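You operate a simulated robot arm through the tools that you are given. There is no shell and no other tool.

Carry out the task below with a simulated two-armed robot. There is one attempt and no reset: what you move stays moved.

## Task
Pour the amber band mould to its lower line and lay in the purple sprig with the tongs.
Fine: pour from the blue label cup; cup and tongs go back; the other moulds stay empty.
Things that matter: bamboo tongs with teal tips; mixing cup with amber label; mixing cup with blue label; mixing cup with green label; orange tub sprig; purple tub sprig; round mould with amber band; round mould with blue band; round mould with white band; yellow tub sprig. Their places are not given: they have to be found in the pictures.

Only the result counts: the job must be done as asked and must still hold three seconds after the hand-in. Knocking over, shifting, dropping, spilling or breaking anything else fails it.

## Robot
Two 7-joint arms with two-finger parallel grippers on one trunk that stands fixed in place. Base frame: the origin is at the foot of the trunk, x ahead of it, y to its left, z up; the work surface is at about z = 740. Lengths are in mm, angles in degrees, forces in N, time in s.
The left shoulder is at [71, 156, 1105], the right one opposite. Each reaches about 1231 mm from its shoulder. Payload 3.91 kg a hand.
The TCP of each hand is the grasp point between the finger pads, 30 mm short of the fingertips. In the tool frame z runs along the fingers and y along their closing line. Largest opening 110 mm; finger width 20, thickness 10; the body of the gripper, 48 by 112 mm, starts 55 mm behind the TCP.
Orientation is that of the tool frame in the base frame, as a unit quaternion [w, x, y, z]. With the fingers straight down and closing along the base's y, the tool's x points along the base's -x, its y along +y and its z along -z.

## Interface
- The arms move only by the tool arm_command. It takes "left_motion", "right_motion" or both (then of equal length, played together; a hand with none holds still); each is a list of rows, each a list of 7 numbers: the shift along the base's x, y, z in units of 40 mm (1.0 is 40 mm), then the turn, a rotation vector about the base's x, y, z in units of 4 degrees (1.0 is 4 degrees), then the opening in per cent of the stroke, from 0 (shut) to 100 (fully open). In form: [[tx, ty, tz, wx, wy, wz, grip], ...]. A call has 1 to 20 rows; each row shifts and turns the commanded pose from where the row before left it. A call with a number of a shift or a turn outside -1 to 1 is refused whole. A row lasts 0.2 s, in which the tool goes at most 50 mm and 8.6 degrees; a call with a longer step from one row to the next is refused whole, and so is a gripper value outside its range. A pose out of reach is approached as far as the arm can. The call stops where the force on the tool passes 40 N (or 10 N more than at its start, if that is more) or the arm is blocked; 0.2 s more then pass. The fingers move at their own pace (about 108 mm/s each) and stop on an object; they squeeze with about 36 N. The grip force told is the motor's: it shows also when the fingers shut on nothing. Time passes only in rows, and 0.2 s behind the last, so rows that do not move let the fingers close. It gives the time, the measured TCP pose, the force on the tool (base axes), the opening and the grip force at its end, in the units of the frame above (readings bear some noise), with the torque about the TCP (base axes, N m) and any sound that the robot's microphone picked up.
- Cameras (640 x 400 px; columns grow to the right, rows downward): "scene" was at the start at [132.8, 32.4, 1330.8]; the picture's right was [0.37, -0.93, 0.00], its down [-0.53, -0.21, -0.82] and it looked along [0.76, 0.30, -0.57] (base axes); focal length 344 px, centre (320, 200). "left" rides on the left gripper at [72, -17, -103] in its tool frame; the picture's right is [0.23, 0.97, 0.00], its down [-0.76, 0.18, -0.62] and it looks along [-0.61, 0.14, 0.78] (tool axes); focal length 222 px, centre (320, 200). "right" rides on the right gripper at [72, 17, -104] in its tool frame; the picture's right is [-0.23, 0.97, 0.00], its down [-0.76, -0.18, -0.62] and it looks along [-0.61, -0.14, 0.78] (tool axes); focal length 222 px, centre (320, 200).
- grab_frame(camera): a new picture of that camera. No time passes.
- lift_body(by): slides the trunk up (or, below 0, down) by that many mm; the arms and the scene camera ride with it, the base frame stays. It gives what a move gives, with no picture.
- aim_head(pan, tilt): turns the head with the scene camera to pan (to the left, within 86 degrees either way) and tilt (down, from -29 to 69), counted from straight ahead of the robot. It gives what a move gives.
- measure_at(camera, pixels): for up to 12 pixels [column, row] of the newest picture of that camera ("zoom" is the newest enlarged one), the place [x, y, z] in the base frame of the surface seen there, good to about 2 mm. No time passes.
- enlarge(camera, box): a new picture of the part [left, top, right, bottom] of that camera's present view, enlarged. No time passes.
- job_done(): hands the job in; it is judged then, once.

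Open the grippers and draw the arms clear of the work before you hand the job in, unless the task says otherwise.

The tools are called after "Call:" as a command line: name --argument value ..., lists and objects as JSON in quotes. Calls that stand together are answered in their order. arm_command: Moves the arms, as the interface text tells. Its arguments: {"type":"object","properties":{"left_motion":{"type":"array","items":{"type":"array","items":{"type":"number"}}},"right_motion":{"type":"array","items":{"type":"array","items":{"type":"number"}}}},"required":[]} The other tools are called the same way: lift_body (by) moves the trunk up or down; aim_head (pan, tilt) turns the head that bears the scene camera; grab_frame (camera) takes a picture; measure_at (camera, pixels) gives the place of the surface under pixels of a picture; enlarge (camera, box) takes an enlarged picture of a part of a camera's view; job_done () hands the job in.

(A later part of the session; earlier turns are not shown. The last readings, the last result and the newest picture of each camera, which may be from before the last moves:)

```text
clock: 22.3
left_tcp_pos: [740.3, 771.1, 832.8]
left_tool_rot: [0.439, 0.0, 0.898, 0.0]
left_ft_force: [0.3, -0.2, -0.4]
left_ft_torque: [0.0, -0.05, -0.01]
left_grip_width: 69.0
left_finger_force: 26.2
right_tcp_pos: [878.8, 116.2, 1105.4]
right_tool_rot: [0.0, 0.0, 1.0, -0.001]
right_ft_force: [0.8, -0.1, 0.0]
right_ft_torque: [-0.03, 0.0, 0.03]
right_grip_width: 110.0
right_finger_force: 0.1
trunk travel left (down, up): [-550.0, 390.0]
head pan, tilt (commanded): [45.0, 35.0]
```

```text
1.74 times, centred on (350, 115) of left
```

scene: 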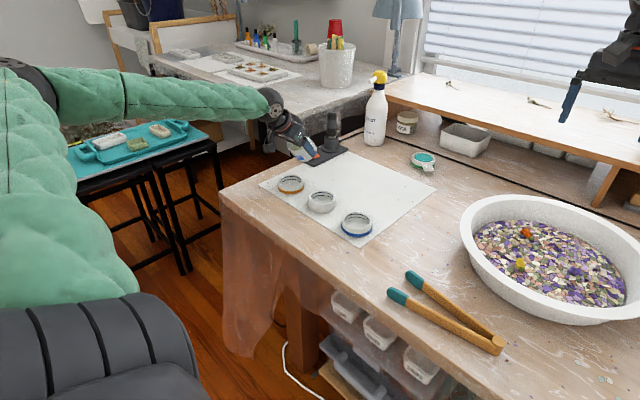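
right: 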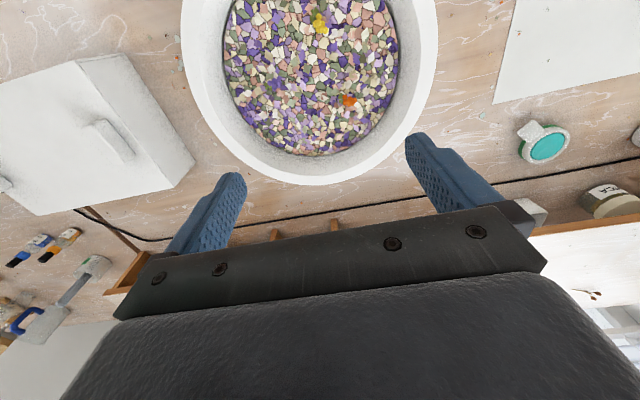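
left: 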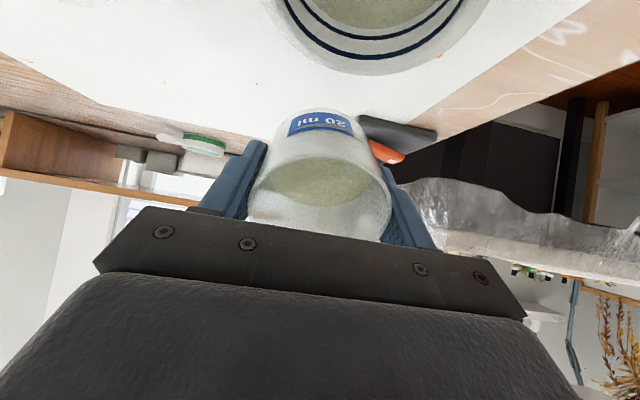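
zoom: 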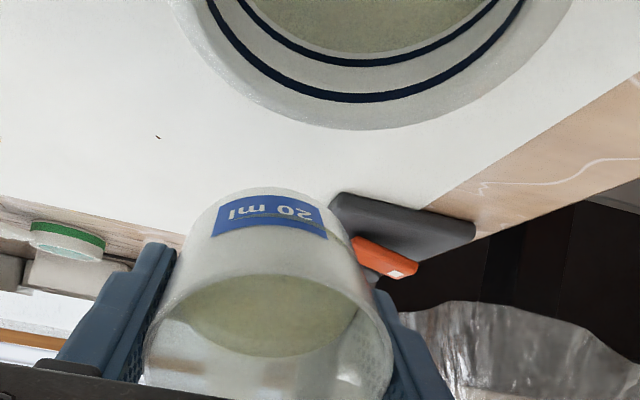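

The level rose about 2 mm; its edge is at y≈194 against the lower line at y≈185. I'll wait another second to see whether it settles.

Call:
arm_command --left_motion '[[0, 0, 0, 0, 0, 0, 48], [0, 0, 0, 0, 0, 0, 48], [0, 0, 0, 0, 0, 0, 48], [0, 0, 0, 0, 0, 0, 48], [0, 0, 0, 0, 0, 0, 48]]'

Call:
enlarge --camera "scene" --box '[275, 168, 305, 193]'

Call:
measure_at --camera "zoom" --pixels '[[340, 215], [300, 230], [380, 230], [340, 200], [340, 186], [340, 139], [340, 192], [420, 188], [250, 197], [340, 250]]'

```text
clock: 23.5
left_tcp_pos: [740.0, 770.9, 832.1]
left_tool_rot: [0.438, 0.0, 0.899, 0.001]
left_ft_force: [-0.1, -0.4, -1.1]
left_ft_torque: [-0.01, 0.01, 0.01]
left_grip_width: 69.4
left_finger_force: 25.9
right_tcp_pos: [878.3, 116.0, 1105.9]
right_tool_rot: [0.0, 0.001, 1.0, 0.0]
right_ft_force: [0.1, -0.2, -0.3]
right_ft_torque: [0.02, 0.02, 0.0]
right_grip_width: 110.0
right_finger_force: 0.1
trunk travel left (down, up): [-550.0, 390.0]
head pan, tilt (commanded): [45.0, 35.0]
```

```text
16.00 times, centred on (290, 180) of scene
```

zoom: 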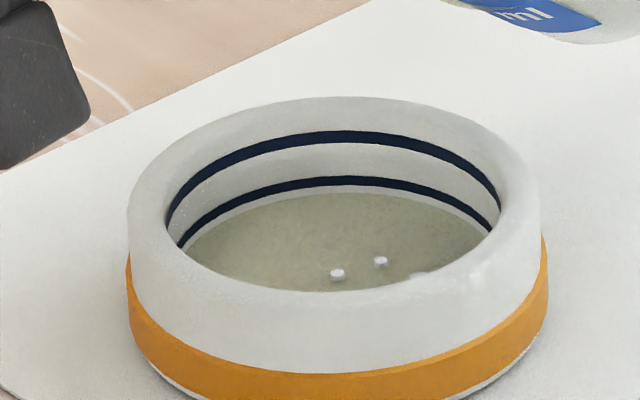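

```text
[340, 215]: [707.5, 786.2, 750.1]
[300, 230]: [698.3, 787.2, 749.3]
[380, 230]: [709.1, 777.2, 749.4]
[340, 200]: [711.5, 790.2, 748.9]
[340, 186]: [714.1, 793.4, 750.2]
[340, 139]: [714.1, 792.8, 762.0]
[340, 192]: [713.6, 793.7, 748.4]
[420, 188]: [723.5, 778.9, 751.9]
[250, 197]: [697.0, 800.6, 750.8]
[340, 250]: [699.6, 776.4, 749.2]
```

It is static between steps, which is good for control. I'll enlarge further on the far wall to judge the gap between the level and the line.

Call:
enlarge --camera "scene" --box '[283, 172, 301, 184]'

```text
16.00 times, centred on (292, 178) of scene
```

zoom: 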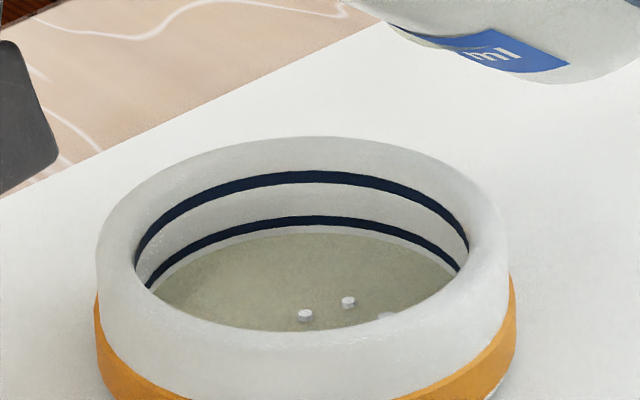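

The gap to the line's centre is about 8 px, or roughly 1.9 mm. I'll tilt 1.2° more and wait.

Call:
arm_command --left_motion '[[0, 0, 0, 0, -0.15, 0, 48], [0, 0, 0, 0, -0.15, 0, 48], [0, 0, 0, 0, 0, 0, 48], [0, 0, 0, 0, 0, 0, 48], [0, 0, 0, 0, 0, 0, 48], [0, 0, 0, 0, 0, 0, 48], [0, 0, 0, 0, 0, 0, 48], [0, 0, 0, 0, 0, 0, 48]]'

Call:
enlarge --camera "scene" --box '[283, 172, 301, 184]'

Call:
enlarge --camera "left" --box '[300, 0, 430, 60]'

```text
clock: 25.3
left_tcp_pos: [738.9, 770.0, 832.7]
left_tool_rot: [0.448, 0.0, 0.894, 0.0]
left_ft_force: [0.0, -0.7, -0.9]
left_ft_torque: [0.03, 0.05, -0.01]
left_grip_width: 69.2
left_finger_force: 26.0
right_tcp_pos: [879.2, 115.8, 1105.8]
right_tool_rot: [-0.001, 0.0, 1.0, 0.0]
right_ft_force: [-0.6, 0.7, 0.1]
right_ft_torque: [-0.01, -0.02, 0.0]
right_grip_width: 110.2
right_finger_force: 0.1
trunk travel left (down, up): [-550.0, 390.0]
head pan, tilt (commanded): [45.0, 35.0]
```

```text
16.00 times, centred on (292, 178) of scene
```

zoom: 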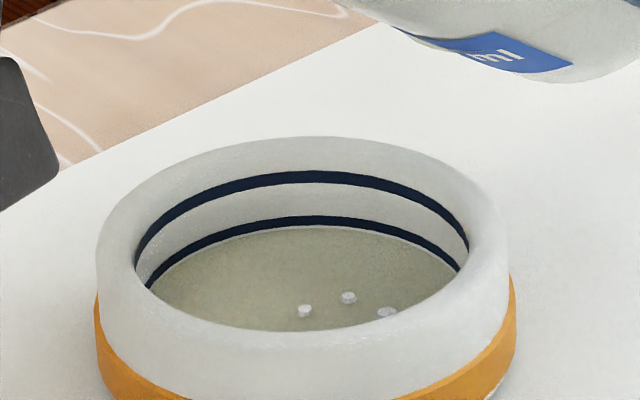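

```text
4.92 times, centred on (365, 30) of left
```

zoom: 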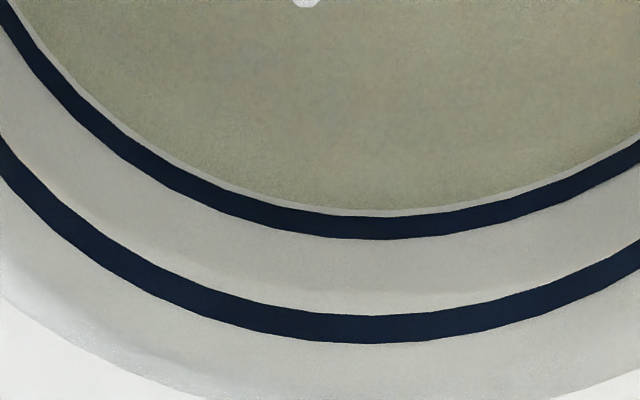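

The left view shows the liquid edge about 8 px below the lower line's lower border. I'll tilt 1° more and wait.

Call:
arm_command --left_motion '[[0, 0, 0, 0, -0.125, 0, 48], [0, 0, 0, 0, -0.125, 0, 48], [0, 0, 0, 0, 0, 0, 48], [0, 0, 0, 0, 0, 0, 48], [0, 0, 0, 0, 0, 0, 48], [0, 0, 0, 0, 0, 0, 48], [0, 0, 0, 0, 0, 0, 48], [0, 0, 0, 0, 0, 0, 48]]'

Call:
enlarge --camera "scene" --box '[283, 172, 301, 184]'

Call:
enlarge --camera "left" --box '[300, 0, 430, 60]'

Call:
measure_at --camera "zoom" --pixels '[[370, 100], [300, 60], [450, 60], [370, 150], [370, 190], [370, 225], [370, 325], [300, 220], [450, 220], [300, 150], [500, 150], [370, 20]]'

```text
clock: 27.1
left_tcp_pos: [740.1, 771.7, 831.9]
left_tool_rot: [0.456, -0.001, 0.89, 0.0]
left_ft_force: [-0.1, 1.5, -1.8]
left_ft_torque: [0.0, -0.01, -0.02]
left_grip_width: 69.5
left_finger_force: 25.9
right_tcp_pos: [879.2, 116.2, 1105.5]
right_tool_rot: [-0.001, 0.0, 1.0, 0.0]
right_ft_force: [0.3, -0.7, 0.1]
right_ft_torque: [-0.02, 0.0, 0.0]
right_grip_width: 110.0
right_finger_force: 0.0
trunk travel left (down, up): [-550.0, 390.0]
head pan, tilt (commanded): [45.0, 35.0]
```

```text
16.00 times, centred on (292, 178) of scene
```

zoom: 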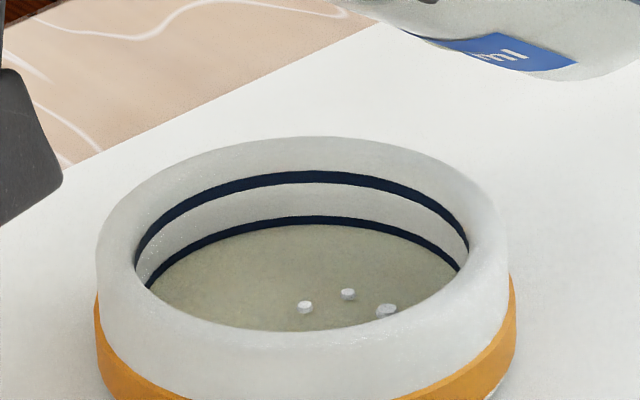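

```text
4.92 times, centred on (365, 30) of left
```

zoom: 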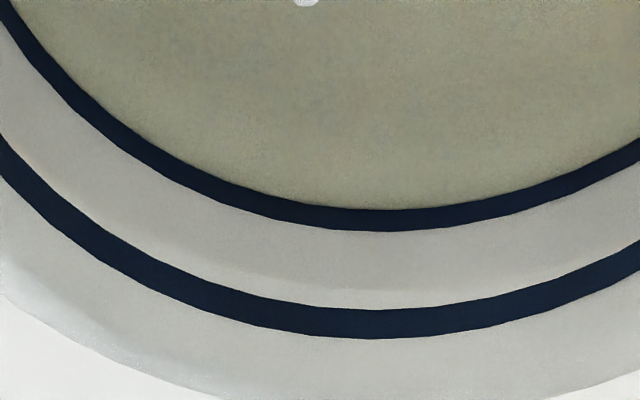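

```text
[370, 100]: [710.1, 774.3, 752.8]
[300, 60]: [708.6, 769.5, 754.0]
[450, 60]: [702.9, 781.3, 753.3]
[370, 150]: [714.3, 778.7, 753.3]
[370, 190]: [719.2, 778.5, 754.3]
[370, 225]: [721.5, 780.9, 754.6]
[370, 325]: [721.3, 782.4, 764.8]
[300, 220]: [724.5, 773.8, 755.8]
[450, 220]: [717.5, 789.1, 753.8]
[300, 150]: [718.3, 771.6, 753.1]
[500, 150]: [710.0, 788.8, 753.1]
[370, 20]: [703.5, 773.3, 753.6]
```

The liquid edge now just overlaps the lower border of the lower line, with liquid at z≈753.4 and the line's centre at ≈754.4. I'll tilt a final 0.8° to reach mid-line.

Call:
arm_command --left_motion '[[0, 0, 0, 0, -0.1, 0, 48], [0, 0, 0, 0, -0.1, 0, 48], [0, 0, 0, 0, 0, 0, 48], [0, 0, 0, 0, 0, 0, 48], [0, 0, 0, 0, 0, 0, 48], [0, 0, 0, 0, 0, 0, 48], [0, 0, 0, 0, 0, 0, 48], [0, 0, 0, 0, 0, 0, 48]]'

Call:
enlarge --camera "scene" --box '[283, 172, 301, 184]'

Call:
enlarge --camera "left" --box '[300, 0, 430, 60]'

Call:
measure_at --camera "zoom" --pixels '[[370, 100], [300, 60], [450, 60], [370, 150], [370, 190], [370, 218], [370, 325], [300, 150], [500, 150], [370, 20]]'

```text
clock: 28.9
left_tcp_pos: [739.0, 772.3, 832.7]
left_tool_rot: [0.461, 0.0, 0.887, 0.0]
left_ft_force: [-0.2, 0.0, -1.8]
left_ft_torque: [0.01, 0.02, 0.01]
left_grip_width: 69.0
left_finger_force: 25.8
right_tcp_pos: [879.7, 116.6, 1105.6]
right_tool_rot: [0.0, 0.0, 1.0, -0.001]
right_ft_force: [0.1, 0.0, 0.5]
right_ft_torque: [0.01, -0.03, -0.02]
right_grip_width: 110.0
right_finger_force: 0.1
trunk travel left (down, up): [-550.0, 390.0]
head pan, tilt (commanded): [45.0, 35.0]
```

```text
16.00 times, centred on (292, 178) of scene
```

zoom: 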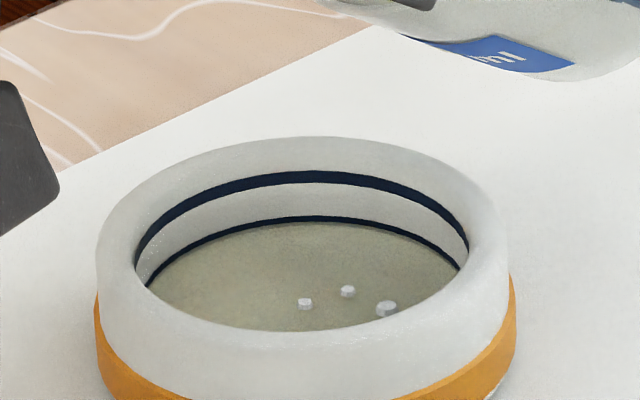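

```text
4.92 times, centred on (365, 30) of left
```

zoom: 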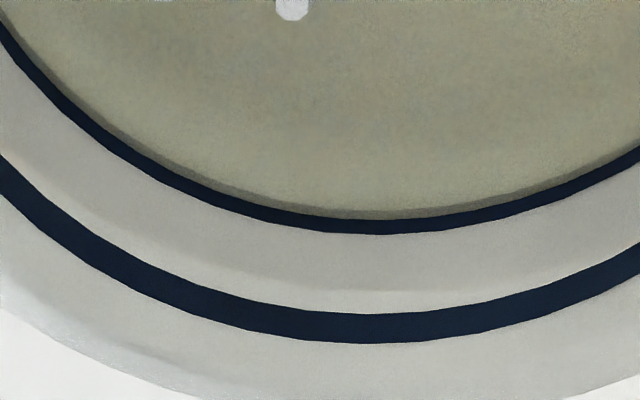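

```text
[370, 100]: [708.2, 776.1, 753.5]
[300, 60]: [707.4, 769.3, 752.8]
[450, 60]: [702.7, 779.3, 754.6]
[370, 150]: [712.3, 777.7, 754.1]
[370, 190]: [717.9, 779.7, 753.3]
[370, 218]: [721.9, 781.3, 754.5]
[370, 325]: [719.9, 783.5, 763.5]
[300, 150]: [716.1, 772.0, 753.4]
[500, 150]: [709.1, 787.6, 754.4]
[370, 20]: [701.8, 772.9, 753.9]
```

The liquid surface now crosses the middle of the lower line, with about 60% of the line still visible, so pouring is done. I'll tilt the cup back upright and raise it.

Call:
arm_command --left_motion '[[0, 0, 0, 0, 0.75, 0, 48], [0, 0, 0, 0, 1, 0, 48], [0, 0, 0, 0, 1, 0, 48], [0, 0, 0.1, 0, 1, 0, 48], [0, 0, 0.15, 0, 1, 0, 48], [0, 0, 0.2, 0, 1, 0, 48], [0, 0, 0.25, 0, 1, 0, 48], [0, 0, 0.25, 0, 1, 0, 48], [0, 0, 0, 0, 1, 0, 48], [0, 0, 0, 0, 1, 0, 48], [0, 0, 0, 0, 1, 0, 48], [0, 0, 0, 0, 1, 0, 48], [0, 0, 0, 0, 1, 0, 48], [0, 0, 0, 0, 1, 0, 48], [0, 0, 0, 0, 0, 0, 48]]'

Call:
grab_frame --camera "left"

Call:
enlarge --camera "scene" --box '[250, 100, 370, 200]'

```text
clock: 32.1
left_tcp_pos: [740.5, 771.4, 869.6]
left_tool_rot: [-0.002, 0.0, 1.0, 0.0]
left_ft_force: [0.3, 0.4, -0.7]
left_ft_torque: [0.0, 0.03, 0.01]
left_grip_width: 69.0
left_finger_force: 26.2
right_tcp_pos: [879.4, 117.4, 1105.3]
right_tool_rot: [0.0, 0.0, 1.0, 0.0]
right_ft_force: [0.3, -0.2, 0.1]
right_ft_torque: [0.03, 0.0, 0.0]
right_grip_width: 109.8
right_finger_force: 0.1
trunk travel left (down, up): [-550.0, 390.0]
head pan, tilt (commanded): [45.0, 35.0]
```

```text
taken
```

left: 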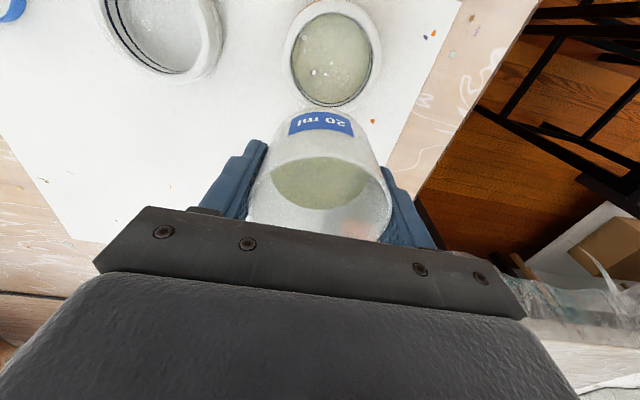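

```text
4.00 times, centred on (310, 150) of scene
```

zoom: 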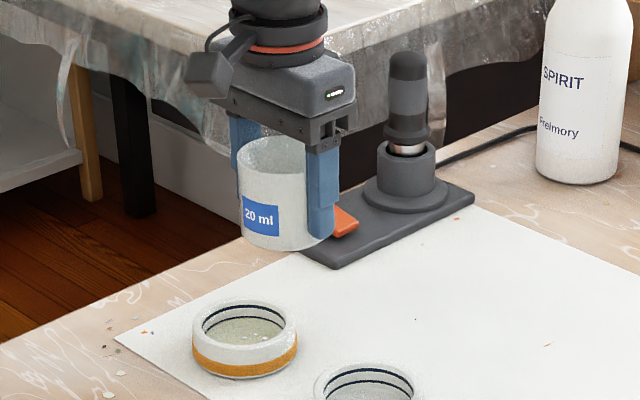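

The cup is upright with no spills visible. I'll carry it back above its original spot and lower it to the original TCP height.

Call:
arm_command --left_motion '[[0.4, -0.2, 0, 0, 0, 0, 48], [0.7, -0.365, 0, 0, 0, 0, 48], [0.7, -0.365, 0, 0, 0, 0, 48], [0.7, -0.365, 0, 0, 0, 0, 48], [0.6, -0.32, 0, 0, 0, 0, 48], [0.385, -0.2, 0, 0, 0, 0, 48], [0, 0, 0, 0, 0, 0, 48], [0, 0, -0.5, 0, 0, 0, 48], [0, 0, -0.5, 0, 0, 0, 48], [0, 0, -0.5, 0, 0, 0, 48], [0, 0, -0.3, 0, 0, 0, 48], [0, 0, -0.2, 0, 0, 0, 48], [0, 0, -0.1, 0, 0, 0, 48], [0, 0, -0.05, 0, 0, 0, 48], [0, 0, 0, 0, 0, 0, 48]]'

Call:
grab_frame --camera "left"

Call:
enlarge --camera "scene" --box '[290, 110, 390, 190]'

```text
clock: 35.3
left_tcp_pos: [880.9, 698.1, 784.8]
left_tool_rot: [0.0, 0.0, 1.0, 0.0]
left_ft_force: [-1.0, -0.7, -0.4]
left_ft_torque: [0.01, -0.02, 0.02]
left_grip_width: 69.3
left_finger_force: 25.7
right_tcp_pos: [880.1, 115.5, 1105.8]
right_tool_rot: [-0.001, 0.0, 1.0, 0.0]
right_ft_force: [0.2, 0.1, 0.5]
right_ft_torque: [0.03, 0.0, 0.05]
right_grip_width: 110.2
right_finger_force: 0.0
trunk travel left (down, up): [-550.0, 390.0]
head pan, tilt (commanded): [45.0, 35.0]
```

```text
taken
```

left: 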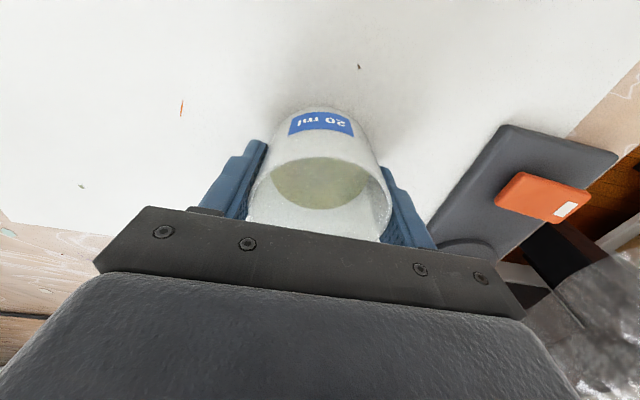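

```text
5.00 times, centred on (340, 150) of scene
```

zoom: 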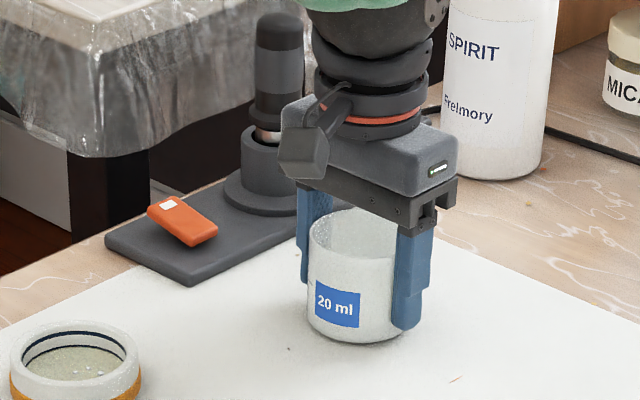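

About 2 mm remain to the table. I'll lower in small steps, watching the force.

Call:
arm_command --left_motion '[[0, 0, -0.025, 0, 0, 0, 48], [0, 0, -0.025, 0, 0, 0, 48], [0, 0, 0, 0, 0, 0, 48]]'

```text
clock: 36.1
left_tcp_pos: [879.9, 698.1, 783.4]
left_tool_rot: [0.0, 0.0, 1.0, 0.0]
left_ft_force: [-1.4, 0.1, 3.5]
left_ft_torque: [-0.02, -0.03, -0.01]
left_grip_width: 69.5
left_finger_force: 25.8
right_tcp_pos: [879.7, 115.3, 1104.8]
right_tool_rot: [0.0, 0.0, 1.0, 0.0]
right_ft_force: [-0.5, 0.5, -0.6]
right_ft_torque: [-0.01, 0.02, 0.02]
right_grip_width: 109.9
right_finger_force: 0.0
trunk travel left (down, up): [-550.0, 390.0]
head pan, tilt (commanded): [45.0, 35.0]
```

The force rose to +3.5 N, so the cup is on the mat. I'll open the fingers slowly and rise straight up.

Call:
arm_command --left_motion '[[0, 0, 0, 0, 0, 0, 60], [0, 0, 0, 0, 0, 0, 66], [0, 0, 0, 0, 0, 0, 75], [0, 0, 0, 0, 0, 0, 90], [0, 0, 0, 0, 0, 0, 100], [0, 0, 0, 0, 0, 0, 100], [0, 0, 0, 0, 0, 0, 100]]'

Call:
grab_frame --camera "left"

```text
clock: 37.7
left_tcp_pos: [880.9, 698.8, 781.4]
left_tool_rot: [0.0, 0.0, 1.0, 0.0]
left_ft_force: [0.2, -0.3, 0.3]
left_ft_torque: [0.01, -0.02, -0.04]
left_grip_width: 110.3
left_finger_force: 0.0
right_tcp_pos: [879.2, 115.2, 1105.1]
right_tool_rot: [0.001, 0.0, 1.0, 0.0]
right_ft_force: [-0.4, -0.1, 0.1]
right_ft_torque: [-0.03, 0.0, 0.0]
right_grip_width: 110.0
right_finger_force: 0.0
trunk travel left (down, up): [-550.0, 390.0]
head pan, tilt (commanded): [45.0, 35.0]
```

```text
taken
```

left: 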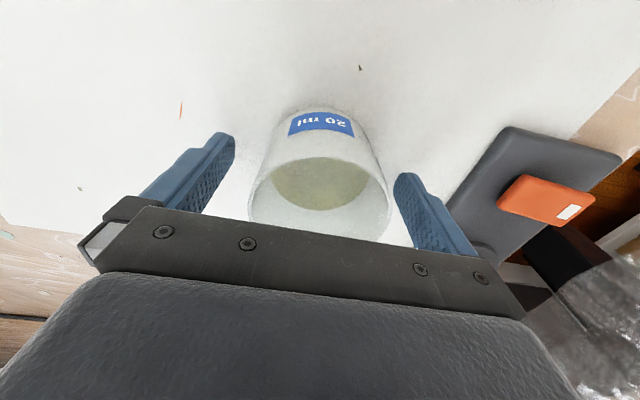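

The cup is released and standing. I'll raise the left hand straight up, and turn the head right to look at what surrounds the right arm before moving it out of the way.

Call:
arm_command --left_motion '[[0, 0, 0.4, 0, 0, 0, 100], [0, 0, 0.7, 0, 0, 0, 100], [0, 0, 0.7, 0, 0, 0, 100], [0, 0, 0.7, 0, 0, 0, 100], [0, 0, 0.7, 0, 0, 0, 100], [0, 0, 0.3, 0, 0, 0, 100]]'

Call:
aim_head --pan -15 --tilt 20

Call:
grab_frame --camera "scene"

Call:
grab_frame --camera "left"

```text
clock: 39.1
left_tcp_pos: [880.6, 699.5, 923.0]
left_tool_rot: [0.001, 0.0, 1.0, 0.0]
left_ft_force: [-0.8, 0.8, -0.7]
left_ft_torque: [-0.02, 0.0, 0.02]
left_grip_width: 110.1
left_finger_force: 0.0
right_tcp_pos: [878.6, 116.5, 1105.2]
right_tool_rot: [-0.001, 0.0, 1.0, 0.0]
right_ft_force: [0.1, -0.1, 0.5]
right_ft_torque: [-0.02, -0.01, 0.01]
right_grip_width: 109.8
right_finger_force: 0.0
trunk travel left (down, up): [-550.0, 390.0]
head pan, tilt (commanded): [45.0, 35.0]
```

```text
clock: 40.4
left_tcp_pos: [880.0, 698.8, 921.1]
left_tool_rot: [0.0, -0.001, 1.0, 0.0]
left_ft_force: [-0.1, 0.0, 0.6]
left_ft_torque: [0.01, -0.03, -0.01]
left_grip_width: 110.2
left_finger_force: 0.0
right_tcp_pos: [879.1, 115.2, 1105.6]
right_tool_rot: [0.0, 0.0, 1.0, 0.0]
right_ft_force: [-0.1, -0.5, -0.4]
right_ft_torque: [-0.01, 0.03, 0.02]
right_grip_width: 110.0
right_finger_force: 0.0
trunk travel left (down, up): [-550.0, 390.0]
head pan, tilt (commanded): [-15.0, 20.0]
```

```text
taken
```

scene: 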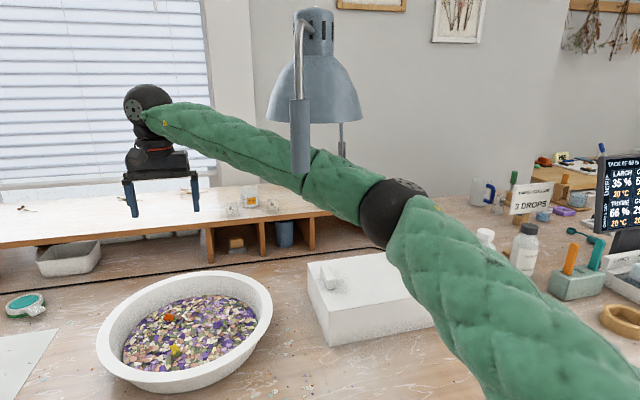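

```text
taken
```

left: 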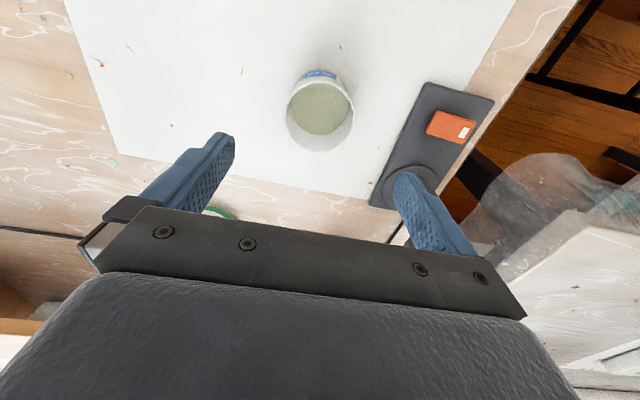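

A signboard on the right at (620,190) and a card at (530,198) have writing on them. I'll zoom in to read them, and measure the lamp position near the right arm.

Call:
enlarge --camera "scene" --box '[560, 140, 640, 240]'

Call:
enlarge --camera "scene" --box '[480, 160, 580, 230]'

Call:
measure_at --camera "scene" --pixels '[[300, 140], [300, 100], [315, 30], [280, 100], [355, 110], [340, 190], [400, 200], [265, 180], [160, 100], [155, 165], [330, 280], [300, 165]]'

```text
4.00 times, centred on (600, 190) of scene
```

zoom: 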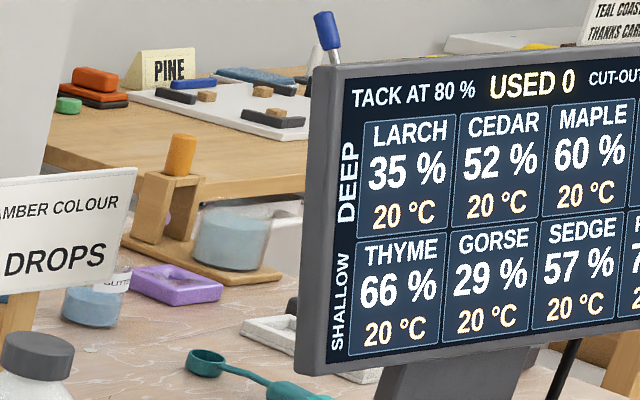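

```text
5.71 times, centred on (530, 195) of scene
```

zoom: 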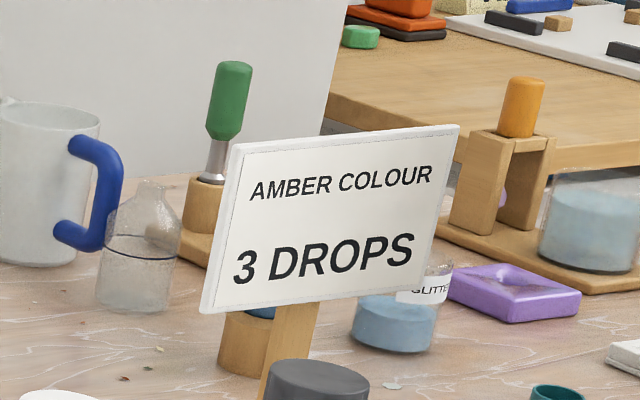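

```text
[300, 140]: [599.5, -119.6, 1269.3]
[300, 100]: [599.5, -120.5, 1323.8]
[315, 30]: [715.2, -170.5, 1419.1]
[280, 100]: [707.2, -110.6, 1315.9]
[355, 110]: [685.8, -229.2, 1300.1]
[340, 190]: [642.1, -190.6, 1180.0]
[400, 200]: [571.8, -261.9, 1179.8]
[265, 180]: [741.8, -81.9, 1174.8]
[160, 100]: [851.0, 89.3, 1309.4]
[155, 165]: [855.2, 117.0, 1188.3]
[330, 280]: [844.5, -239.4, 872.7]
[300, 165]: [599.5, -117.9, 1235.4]
```

The signs (a humidity board and an amber colour note) don't concern this task. The right hand hovers over the tub beneath a lamp whose lowest part is at z≈1220, so I'll first lower it straight down 120 mm and then look.

Call:
arm_command --right_motion '[[0, 0, -0.5, 0, 0, 0, 100], [0, 0, -0.6, 0, 0, 0, 100], [0, 0, -0.6, 0, 0, 0, 100], [0, 0, -0.6, 0, 0, 0, 100], [0, 0, -0.5, 0, 0, 0, 100], [0, 0, -0.2, 0, 0, 0, 100]]'

Call:
grab_frame --camera "scene"

Call:
grab_frame --camera "right"

```text
clock: 41.8
left_tcp_pos: [879.8, 698.1, 920.9]
left_tool_rot: [0.0, 0.0, 1.0, -0.001]
left_ft_force: [-0.6, -0.2, 0.2]
left_ft_torque: [0.03, 0.0, -0.01]
left_grip_width: 109.9
left_finger_force: 0.0
right_tcp_pos: [879.4, 115.3, 985.5]
right_tool_rot: [0.0, 0.0, 1.0, 0.0]
right_ft_force: [-0.1, 1.4, -0.2]
right_ft_torque: [0.0, 0.01, 0.02]
right_grip_width: 110.1
right_finger_force: 0.0
trunk travel left (down, up): [-550.0, 390.0]
head pan, tilt (commanded): [-15.0, 20.0]
```

```text
taken
```

scene: 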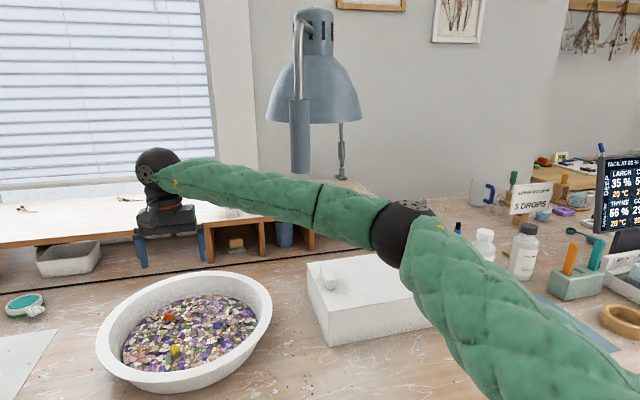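

```text
taken
```

right: 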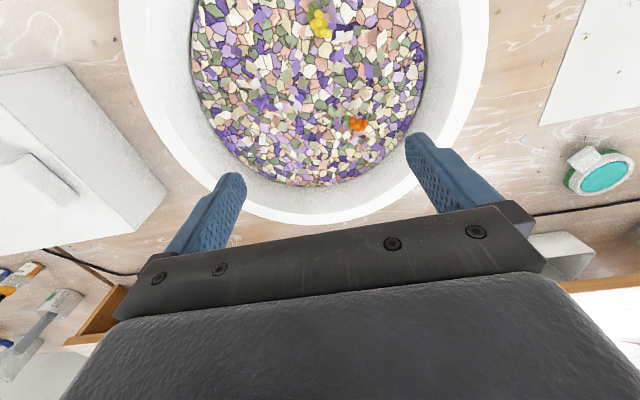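

The arm is now below the lamp. Before moving aside, the right wrist camera gives a good top view of the tub, so I'll enlarge it to locate the purple sprig near (262,103).

Call:
enlarge --camera "right" --box '[180, 0, 430, 190]'

Call:
measure_at --camera "right" --pixels '[[262, 103], [270, 108], [318, 25], [358, 123], [150, 100], [480, 60], [300, 212], [210, 50], [330, 185], [420, 80], [250, 120], [300, 100]]'

```text
2.11 times, centred on (305, 95) of right
```

zoom: 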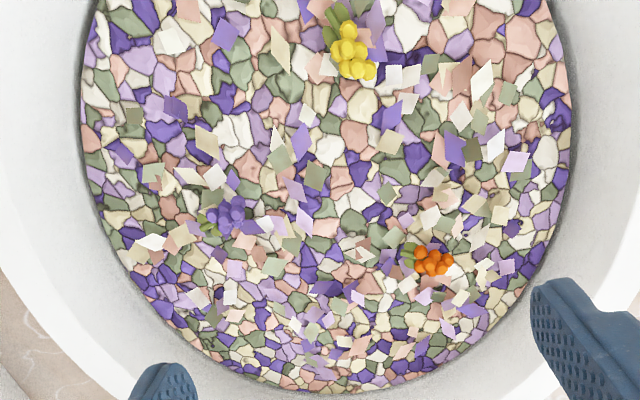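

```text
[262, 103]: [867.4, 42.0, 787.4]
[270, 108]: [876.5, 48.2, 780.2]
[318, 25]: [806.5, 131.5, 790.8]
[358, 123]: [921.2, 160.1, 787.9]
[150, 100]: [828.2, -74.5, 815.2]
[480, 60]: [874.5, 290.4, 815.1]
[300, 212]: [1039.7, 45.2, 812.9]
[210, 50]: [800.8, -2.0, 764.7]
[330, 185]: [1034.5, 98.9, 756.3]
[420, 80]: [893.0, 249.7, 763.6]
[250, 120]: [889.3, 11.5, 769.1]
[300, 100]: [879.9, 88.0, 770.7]
```

The purple sprig is centred near (867,42,787) and the tub rim is at z≈815. The yellow sprig at (806,131) and the orange one at (921,160) are well clear of it. I'll now move the right hand sideways to y≈-200 at this height.

Call:
arm_command --right_motion '[[0, -0.6, 0, 0, 0, 0, 100], [0, -0.9, 0, 0, 0, 0, 100], [0, -0.9, 0, 0, 0, 0, 100], [0, -0.9, 0, 0, 0, 0, 100], [0, -0.6, 0, 0, 0, 0, 100]]'

Call:
grab_frame --camera "scene"

```text
clock: 43.0
left_tcp_pos: [879.6, 698.5, 922.5]
left_tool_rot: [0.0, 0.0, 1.0, 0.001]
left_ft_force: [-0.6, 0.1, -0.6]
left_ft_torque: [-0.01, -0.02, 0.05]
left_grip_width: 110.0
left_finger_force: 0.1
right_tcp_pos: [876.9, -39.2, 987.5]
right_tool_rot: [-0.001, -0.001, 1.0, -0.001]
right_ft_force: [0.1, 0.3, -0.4]
right_ft_torque: [0.05, 0.01, 0.0]
right_grip_width: 110.3
right_finger_force: 0.0
trunk travel left (down, up): [-550.0, 390.0]
head pan, tilt (commanded): [-15.0, 20.0]
```

```text
taken
```

scene: 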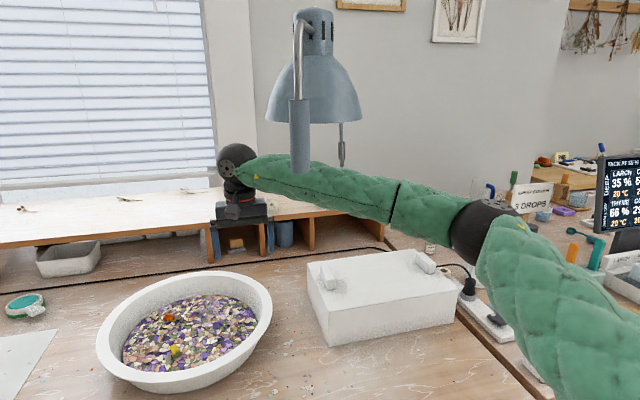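

The lamp's hanging part at (300,170) appears close to the forearm in the image. I'll measure both before moving on.

Call:
measure_at --camera "scene" --pixels '[[300, 172], [300, 150], [300, 185], [330, 190], [380, 190], [260, 165], [238, 160], [480, 210], [280, 165], [320, 168], [345, 176], [330, 270]]'

```text
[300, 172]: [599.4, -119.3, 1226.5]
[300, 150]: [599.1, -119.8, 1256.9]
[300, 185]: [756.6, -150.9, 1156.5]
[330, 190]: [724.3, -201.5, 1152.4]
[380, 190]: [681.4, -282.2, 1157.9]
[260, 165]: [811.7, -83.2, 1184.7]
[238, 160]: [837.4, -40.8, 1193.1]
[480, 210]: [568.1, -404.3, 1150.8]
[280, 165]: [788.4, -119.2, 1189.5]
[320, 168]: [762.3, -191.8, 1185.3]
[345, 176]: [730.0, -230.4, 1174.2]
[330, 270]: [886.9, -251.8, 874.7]
```

The forearm top is at z≈1190, below the lamp at 1226, and it sits further forward, so there is clearance. I'll continue 160 mm to the right.

Call:
arm_command --right_motion '[[0, -0.6, 0, 0, 0, 0, 100], [0, -0.9, 0, 0, 0, 0, 100], [0, -0.9, 0, 0, 0, 0, 100], [0, -0.9, 0, 0, 0, 0, 100], [0, -0.6, 0, 0, 0, 0, 100]]'

Call:
aim_head --pan 10 --tilt 42

Call:
grab_frame --camera "scene"

```text
clock: 44.2
left_tcp_pos: [879.1, 698.7, 922.3]
left_tool_rot: [0.0, 0.0, 1.0, 0.0]
left_ft_force: [-0.2, -0.3, -0.3]
left_ft_torque: [-0.01, -0.01, -0.04]
left_grip_width: 110.0
left_finger_force: 0.1
right_tcp_pos: [877.4, -197.4, 987.9]
right_tool_rot: [0.001, -0.001, 1.0, 0.0]
right_ft_force: [-0.5, -0.6, 0.5]
right_ft_torque: [0.0, -0.03, 0.0]
right_grip_width: 109.8
right_finger_force: 0.0
trunk travel left (down, up): [-550.0, 390.0]
head pan, tilt (commanded): [-15.0, 20.0]
```

```text
clock: 45.1
left_tcp_pos: [880.1, 699.0, 922.1]
left_tool_rot: [-0.001, 0.0, 1.0, 0.0]
left_ft_force: [-0.2, 0.2, -0.2]
left_ft_torque: [-0.02, 0.02, 0.0]
left_grip_width: 109.8
left_finger_force: 0.1
right_tcp_pos: [877.6, -197.2, 987.0]
right_tool_rot: [0.0, 0.0, 1.0, 0.001]
right_ft_force: [-0.8, -0.3, -0.4]
right_ft_torque: [0.0, 0.03, -0.01]
right_grip_width: 110.2
right_finger_force: 0.0
trunk travel left (down, up): [-550.0, 390.0]
head pan, tilt (commanded): [10.0, 42.0]
```

```text
taken
```

scene: 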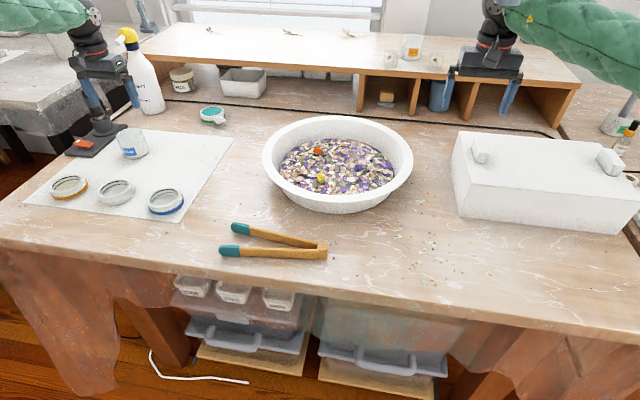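

Now everything is visible. I'll measure the tongs in detail to record their original pose.

Call:
enlarge --camera "scene" --box '[212, 210, 336, 270]'

Call:
measure_at --camera "zoom" --pixels '[[580, 190], [560, 215], [100, 100], [200, 108], [300, 125], [420, 150], [480, 165], [40, 208], [120, 210], [220, 210], [320, 215], [440, 215]]'

```text
5.16 times, centred on (274, 240) of scene
```

zoom: 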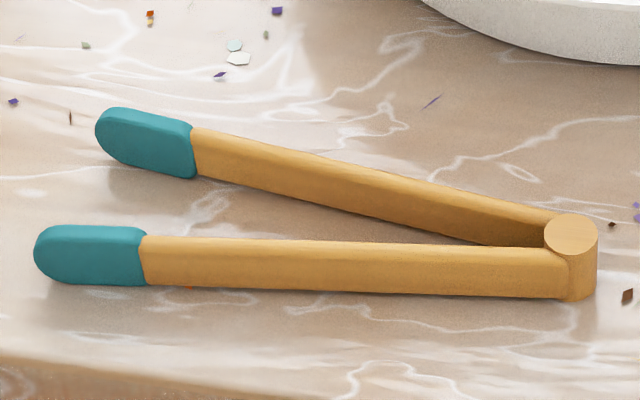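

```text
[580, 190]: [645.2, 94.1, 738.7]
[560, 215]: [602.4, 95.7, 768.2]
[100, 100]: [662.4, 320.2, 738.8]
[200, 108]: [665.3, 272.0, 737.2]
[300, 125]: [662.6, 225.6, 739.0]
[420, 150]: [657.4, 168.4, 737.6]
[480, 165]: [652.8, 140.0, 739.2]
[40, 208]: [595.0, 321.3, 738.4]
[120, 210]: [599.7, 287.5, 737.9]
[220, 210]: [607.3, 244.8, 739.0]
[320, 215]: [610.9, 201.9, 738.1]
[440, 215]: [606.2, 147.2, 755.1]
```

Call:
measure_at --camera "zoom" --pixels '[[570, 233], [545, 235], [595, 235], [572, 252], [110, 118], [150, 125], [205, 138], [300, 160], [400, 183], [500, 207], [185, 165], [110, 145]]'

Call:
measure_at --camera "zoom" --pixels '[[45, 240], [90, 232], [140, 235], [90, 258], [155, 242], [220, 245], [320, 250], [450, 255], [540, 258], [220, 270], [450, 280], [90, 275]]'

```text
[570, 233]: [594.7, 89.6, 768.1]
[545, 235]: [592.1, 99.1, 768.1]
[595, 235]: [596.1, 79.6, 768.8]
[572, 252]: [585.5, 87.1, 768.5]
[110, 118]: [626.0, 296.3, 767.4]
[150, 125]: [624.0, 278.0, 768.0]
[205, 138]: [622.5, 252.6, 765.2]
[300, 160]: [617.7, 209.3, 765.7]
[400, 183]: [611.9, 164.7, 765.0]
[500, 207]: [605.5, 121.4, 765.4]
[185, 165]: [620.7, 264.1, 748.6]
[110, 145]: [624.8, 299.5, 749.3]
```

```text
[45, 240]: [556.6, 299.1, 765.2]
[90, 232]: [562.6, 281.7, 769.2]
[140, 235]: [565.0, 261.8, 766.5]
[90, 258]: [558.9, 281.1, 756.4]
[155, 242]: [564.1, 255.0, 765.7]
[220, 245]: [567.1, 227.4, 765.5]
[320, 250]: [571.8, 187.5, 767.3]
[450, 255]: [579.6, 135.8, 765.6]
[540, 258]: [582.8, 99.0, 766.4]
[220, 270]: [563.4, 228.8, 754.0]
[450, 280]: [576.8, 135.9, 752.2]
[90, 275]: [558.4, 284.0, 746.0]
```

The tongs' axis lies at x≈593.3 along +y, with the hinge at y≈89, the tips at y≈305 and the top at z≈766. The legs spread to about 70 mm at the tips. I'll move the left hand over them, turning it +90° about vertical so it closes along x.

Call:
arm_command --left_motion '[[-0.31, -0.53, 0, 0, 0, 0.98, 100], [-0.31, -0.53, 0, 0, 0, 0.98, 100], [-0.31, -0.53, 0, 0, 0, 0.98, 100], [-0.31, -0.53, 0, 0, 0, 0.98, 100], [-0.31, -0.53, 0, 0, 0, 0.98, 100], [-0.31, -0.53, 0, 0, 0, 0.98, 100], [-0.31, -0.53, 0, 0, 0, 0.98, 100], [-0.31, -0.53, 0, 0, 0, 0.98, 100], [-0.31, -0.53, 0, 0, 0, 0.98, 100], [-0.31, -0.53, 0, 0, 0, 0.98, 100], [-0.31, -0.53, 0, 0, 0, 0.98, 100], [-0.31, -0.53, 0, 0, 0, 0.98, 100]]'

Call:
grab_frame --camera "scene"

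```text
clock: 47.7
left_tcp_pos: [730.7, 442.2, 925.3]
left_tool_rot: [0.0, -0.399, 0.917, 0.001]
left_ft_force: [-0.1, 0.3, 0.6]
left_ft_torque: [0.01, 0.0, 0.0]
left_grip_width: 109.9
left_finger_force: 0.1
right_tcp_pos: [877.3, -199.0, 985.4]
right_tool_rot: [0.0, 0.001, 1.0, 0.0]
right_ft_force: [-0.4, -0.2, -1.2]
right_ft_torque: [0.02, 0.01, 0.01]
right_grip_width: 110.3
right_finger_force: 0.0
trunk travel left (down, up): [-550.0, 390.0]
head pan, tilt (commanded): [10.0, 42.0]
```

```text
taken
```

scene: 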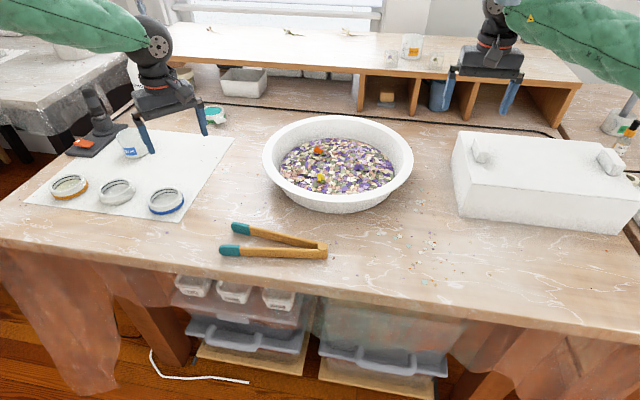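

The motion is fine so far. I'll continue the second half to above the tongs at (593.3,205,900).

Call:
arm_command --left_motion '[[-0.3123, -0.5432, -0.05, 0, 0, 0.9764, 100], [-0.3123, -0.5432, -0.05, 0, 0, 0.9764, 100], [-0.3123, -0.5432, -0.05, 0, 0, 0.9764, 100], [-0.3123, -0.5432, -0.05, 0, 0, 0.9764, 100], [-0.3123, -0.5432, -0.05, 0, 0, 0.9764, 100], [-0.3123, -0.5432, -0.05, 0, 0, 0.9764, 100], [-0.3123, -0.5432, -0.05, 0, 0, 0.9764, 100], [-0.3123, -0.5432, -0.05, 0, 0, 0.9764, 100], [-0.3123, -0.5432, -0.05, 0, 0, 0.9764, 100], [-0.3123, -0.5432, -0.05, 0, 0, 0.9764, 100], [-0.3123, -0.5432, -0.05, 0, 0, 0.9764, 100], [0, 0, 0, 0, 0, 0, 100]]'

Call:
grab_frame --camera "scene"

Call:
grab_frame --camera "left"

```text
clock: 50.3
left_tcp_pos: [595.1, 202.8, 899.6]
left_tool_rot: [0.0, 0.708, -0.706, 0.0]
left_ft_force: [1.2, -0.3, 0.3]
left_ft_torque: [0.01, 0.01, 0.0]
left_grip_width: 110.1
left_finger_force: 0.1
right_tcp_pos: [877.8, -198.4, 987.6]
right_tool_rot: [0.0, 0.001, 1.0, 0.0]
right_ft_force: [0.4, -0.7, 0.7]
right_ft_torque: [0.05, 0.0, 0.0]
right_grip_width: 110.0
right_finger_force: 0.0
trunk travel left (down, up): [-550.0, 390.0]
head pan, tilt (commanded): [10.0, 42.0]
```

```text
taken
```

scene: 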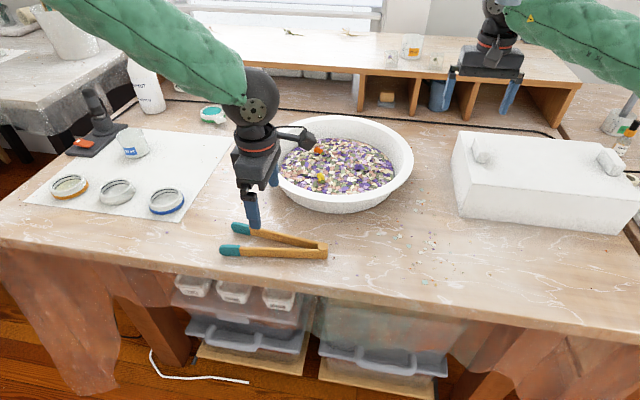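

```text
taken
```

left: 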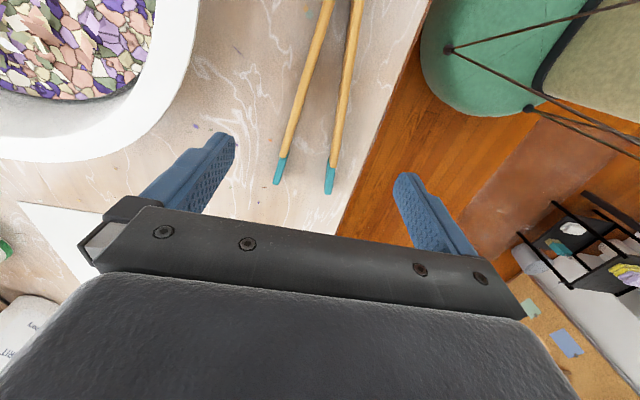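

The tongs are between the open fingers. I'll descend to TCP z≈774, which puts the fingertips just above the table.

Call:
arm_command --left_motion '[[0, 0, -0.6, 0, 0, 0, 100], [0, 0, -0.7, 0, 0, 0, 100], [0, 0, -0.7, 0, 0, 0, 100], [0, 0, -0.6, 0, 0, 0, 100], [0, 0, -0.35, 0, 0, 0, 100], [0, 0, -0.2, 0, 0, 0, 100], [0, 0, 0, 0, 0, 0, 100]]'

Call:
enlarge --camera "scene" --box '[190, 150, 350, 280]'

Call:
grab_frame --camera "left"

```text
clock: 51.9
left_tcp_pos: [592.8, 202.3, 774.3]
left_tool_rot: [0.0, -0.707, 0.707, 0.001]
left_ft_force: [0.0, -0.4, 0.6]
left_ft_torque: [0.03, 0.04, 0.01]
left_grip_width: 110.1
left_finger_force: 0.1
right_tcp_pos: [877.1, -197.5, 988.6]
right_tool_rot: [0.0, 0.001, 1.0, -0.001]
right_ft_force: [0.8, 1.4, -0.2]
right_ft_torque: [0.0, 0.0, 0.0]
right_grip_width: 110.0
right_finger_force: 0.1
trunk travel left (down, up): [-550.0, 390.0]
head pan, tilt (commanded): [10.0, 42.0]
```

```text
3.08 times, centred on (270, 215) of scene
```

zoom: 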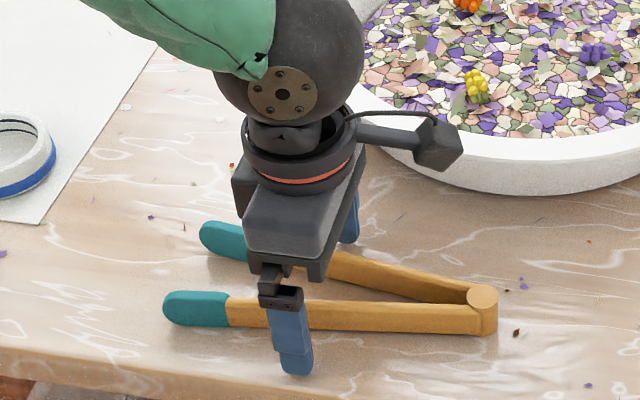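

```text
taken
```

left: 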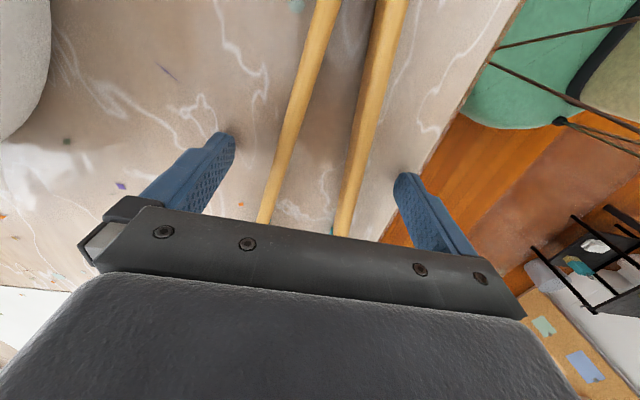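

The fingers straddle the legs with the tongs centred. I'll close gradually to find first contact, expected near 54 mm.

Call:
arm_command --left_motion '[[0, 0, 0, 0, 0, 0, 75], [0, 0, 0, 0, 0, 0, 60], [0, 0, 0, 0, 0, 0, 54], [0, 0, 0, 0, 0, 0, 51], [0, 0, 0, 0, 0, 0, 51]]'

Call:
enlarge --camera "scene" --box '[190, 150, 350, 280]'

Call:
grab_frame --camera "left"

```text
clock: 53.1
left_tcp_pos: [593.8, 203.9, 773.7]
left_tool_rot: [-0.001, 0.707, -0.707, -0.001]
left_ft_force: [0.2, -0.4, -0.7]
left_ft_torque: [-0.01, -0.01, 0.01]
left_grip_width: 55.6
left_finger_force: 2.5
right_tcp_pos: [877.9, -197.5, 988.1]
right_tool_rot: [0.0, 0.0, 1.0, 0.0]
right_ft_force: [-0.5, 0.0, -0.5]
right_ft_torque: [-0.01, 0.03, -0.01]
right_grip_width: 110.1
right_finger_force: 0.0
trunk travel left (down, up): [-550.0, 390.0]
head pan, tilt (commanded): [10.0, 42.0]
```

```text
3.08 times, centred on (270, 215) of scene
```

zoom: 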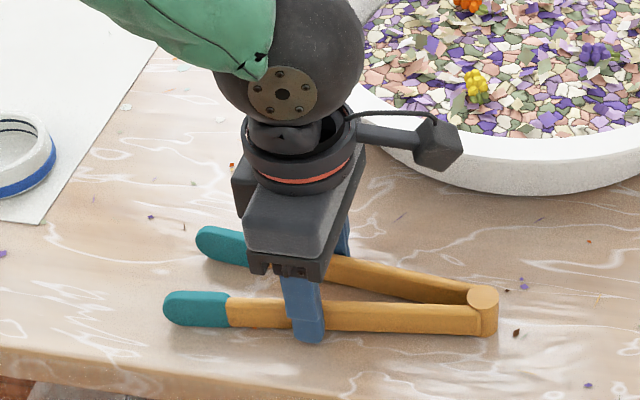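

```text
taken
```

left: 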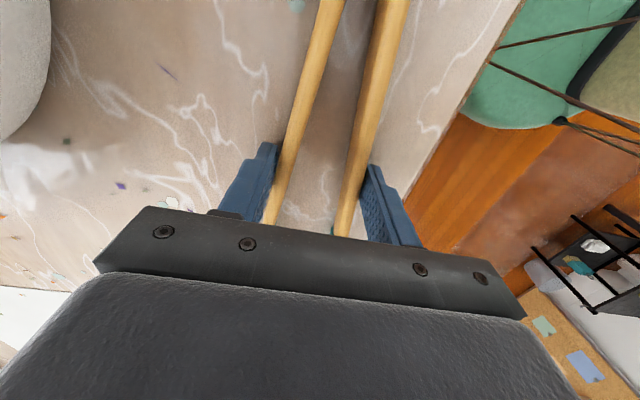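

First contact was at about 55.6 mm with 2.5 N. I'll close a little more to see how the tongs' spring responds.

Call:
arm_command --left_motion '[[0, 0, 0, 0, 0, 0, 48], [0, 0, 0, 0, 0, 0, 45], [0, 0, 0, 0, 0, 0, 45], [0, 0, 0, 0, 0, 0, 45]]'

Call:
enlarge --camera "scene" --box '[190, 150, 350, 280]'

```text
clock: 54.1
left_tcp_pos: [593.6, 203.3, 773.3]
left_tool_rot: [0.001, 0.708, -0.707, 0.0]
left_ft_force: [0.1, 0.6, -1.5]
left_ft_torque: [-0.01, 0.0, -0.04]
left_grip_width: 49.7
left_finger_force: 2.5
right_tcp_pos: [878.3, -197.1, 987.2]
right_tool_rot: [0.0, 0.0, 1.0, 0.0]
right_ft_force: [0.1, 0.1, 0.2]
right_ft_torque: [0.0, -0.02, -0.01]
right_grip_width: 110.1
right_finger_force: 0.0
trunk travel left (down, up): [-550.0, 390.0]
head pan, tilt (commanded): [10.0, 42.0]
```

```text
3.08 times, centred on (270, 215) of scene
```

zoom: 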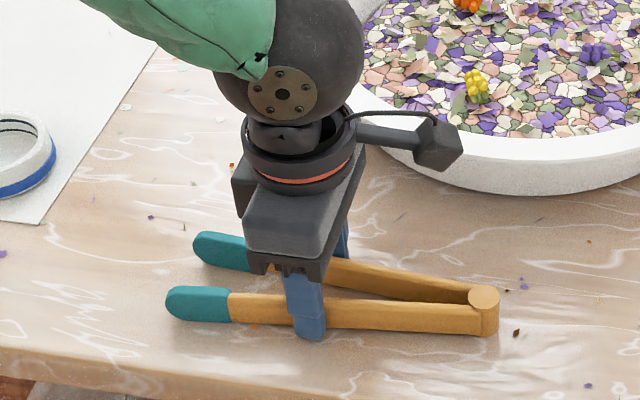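

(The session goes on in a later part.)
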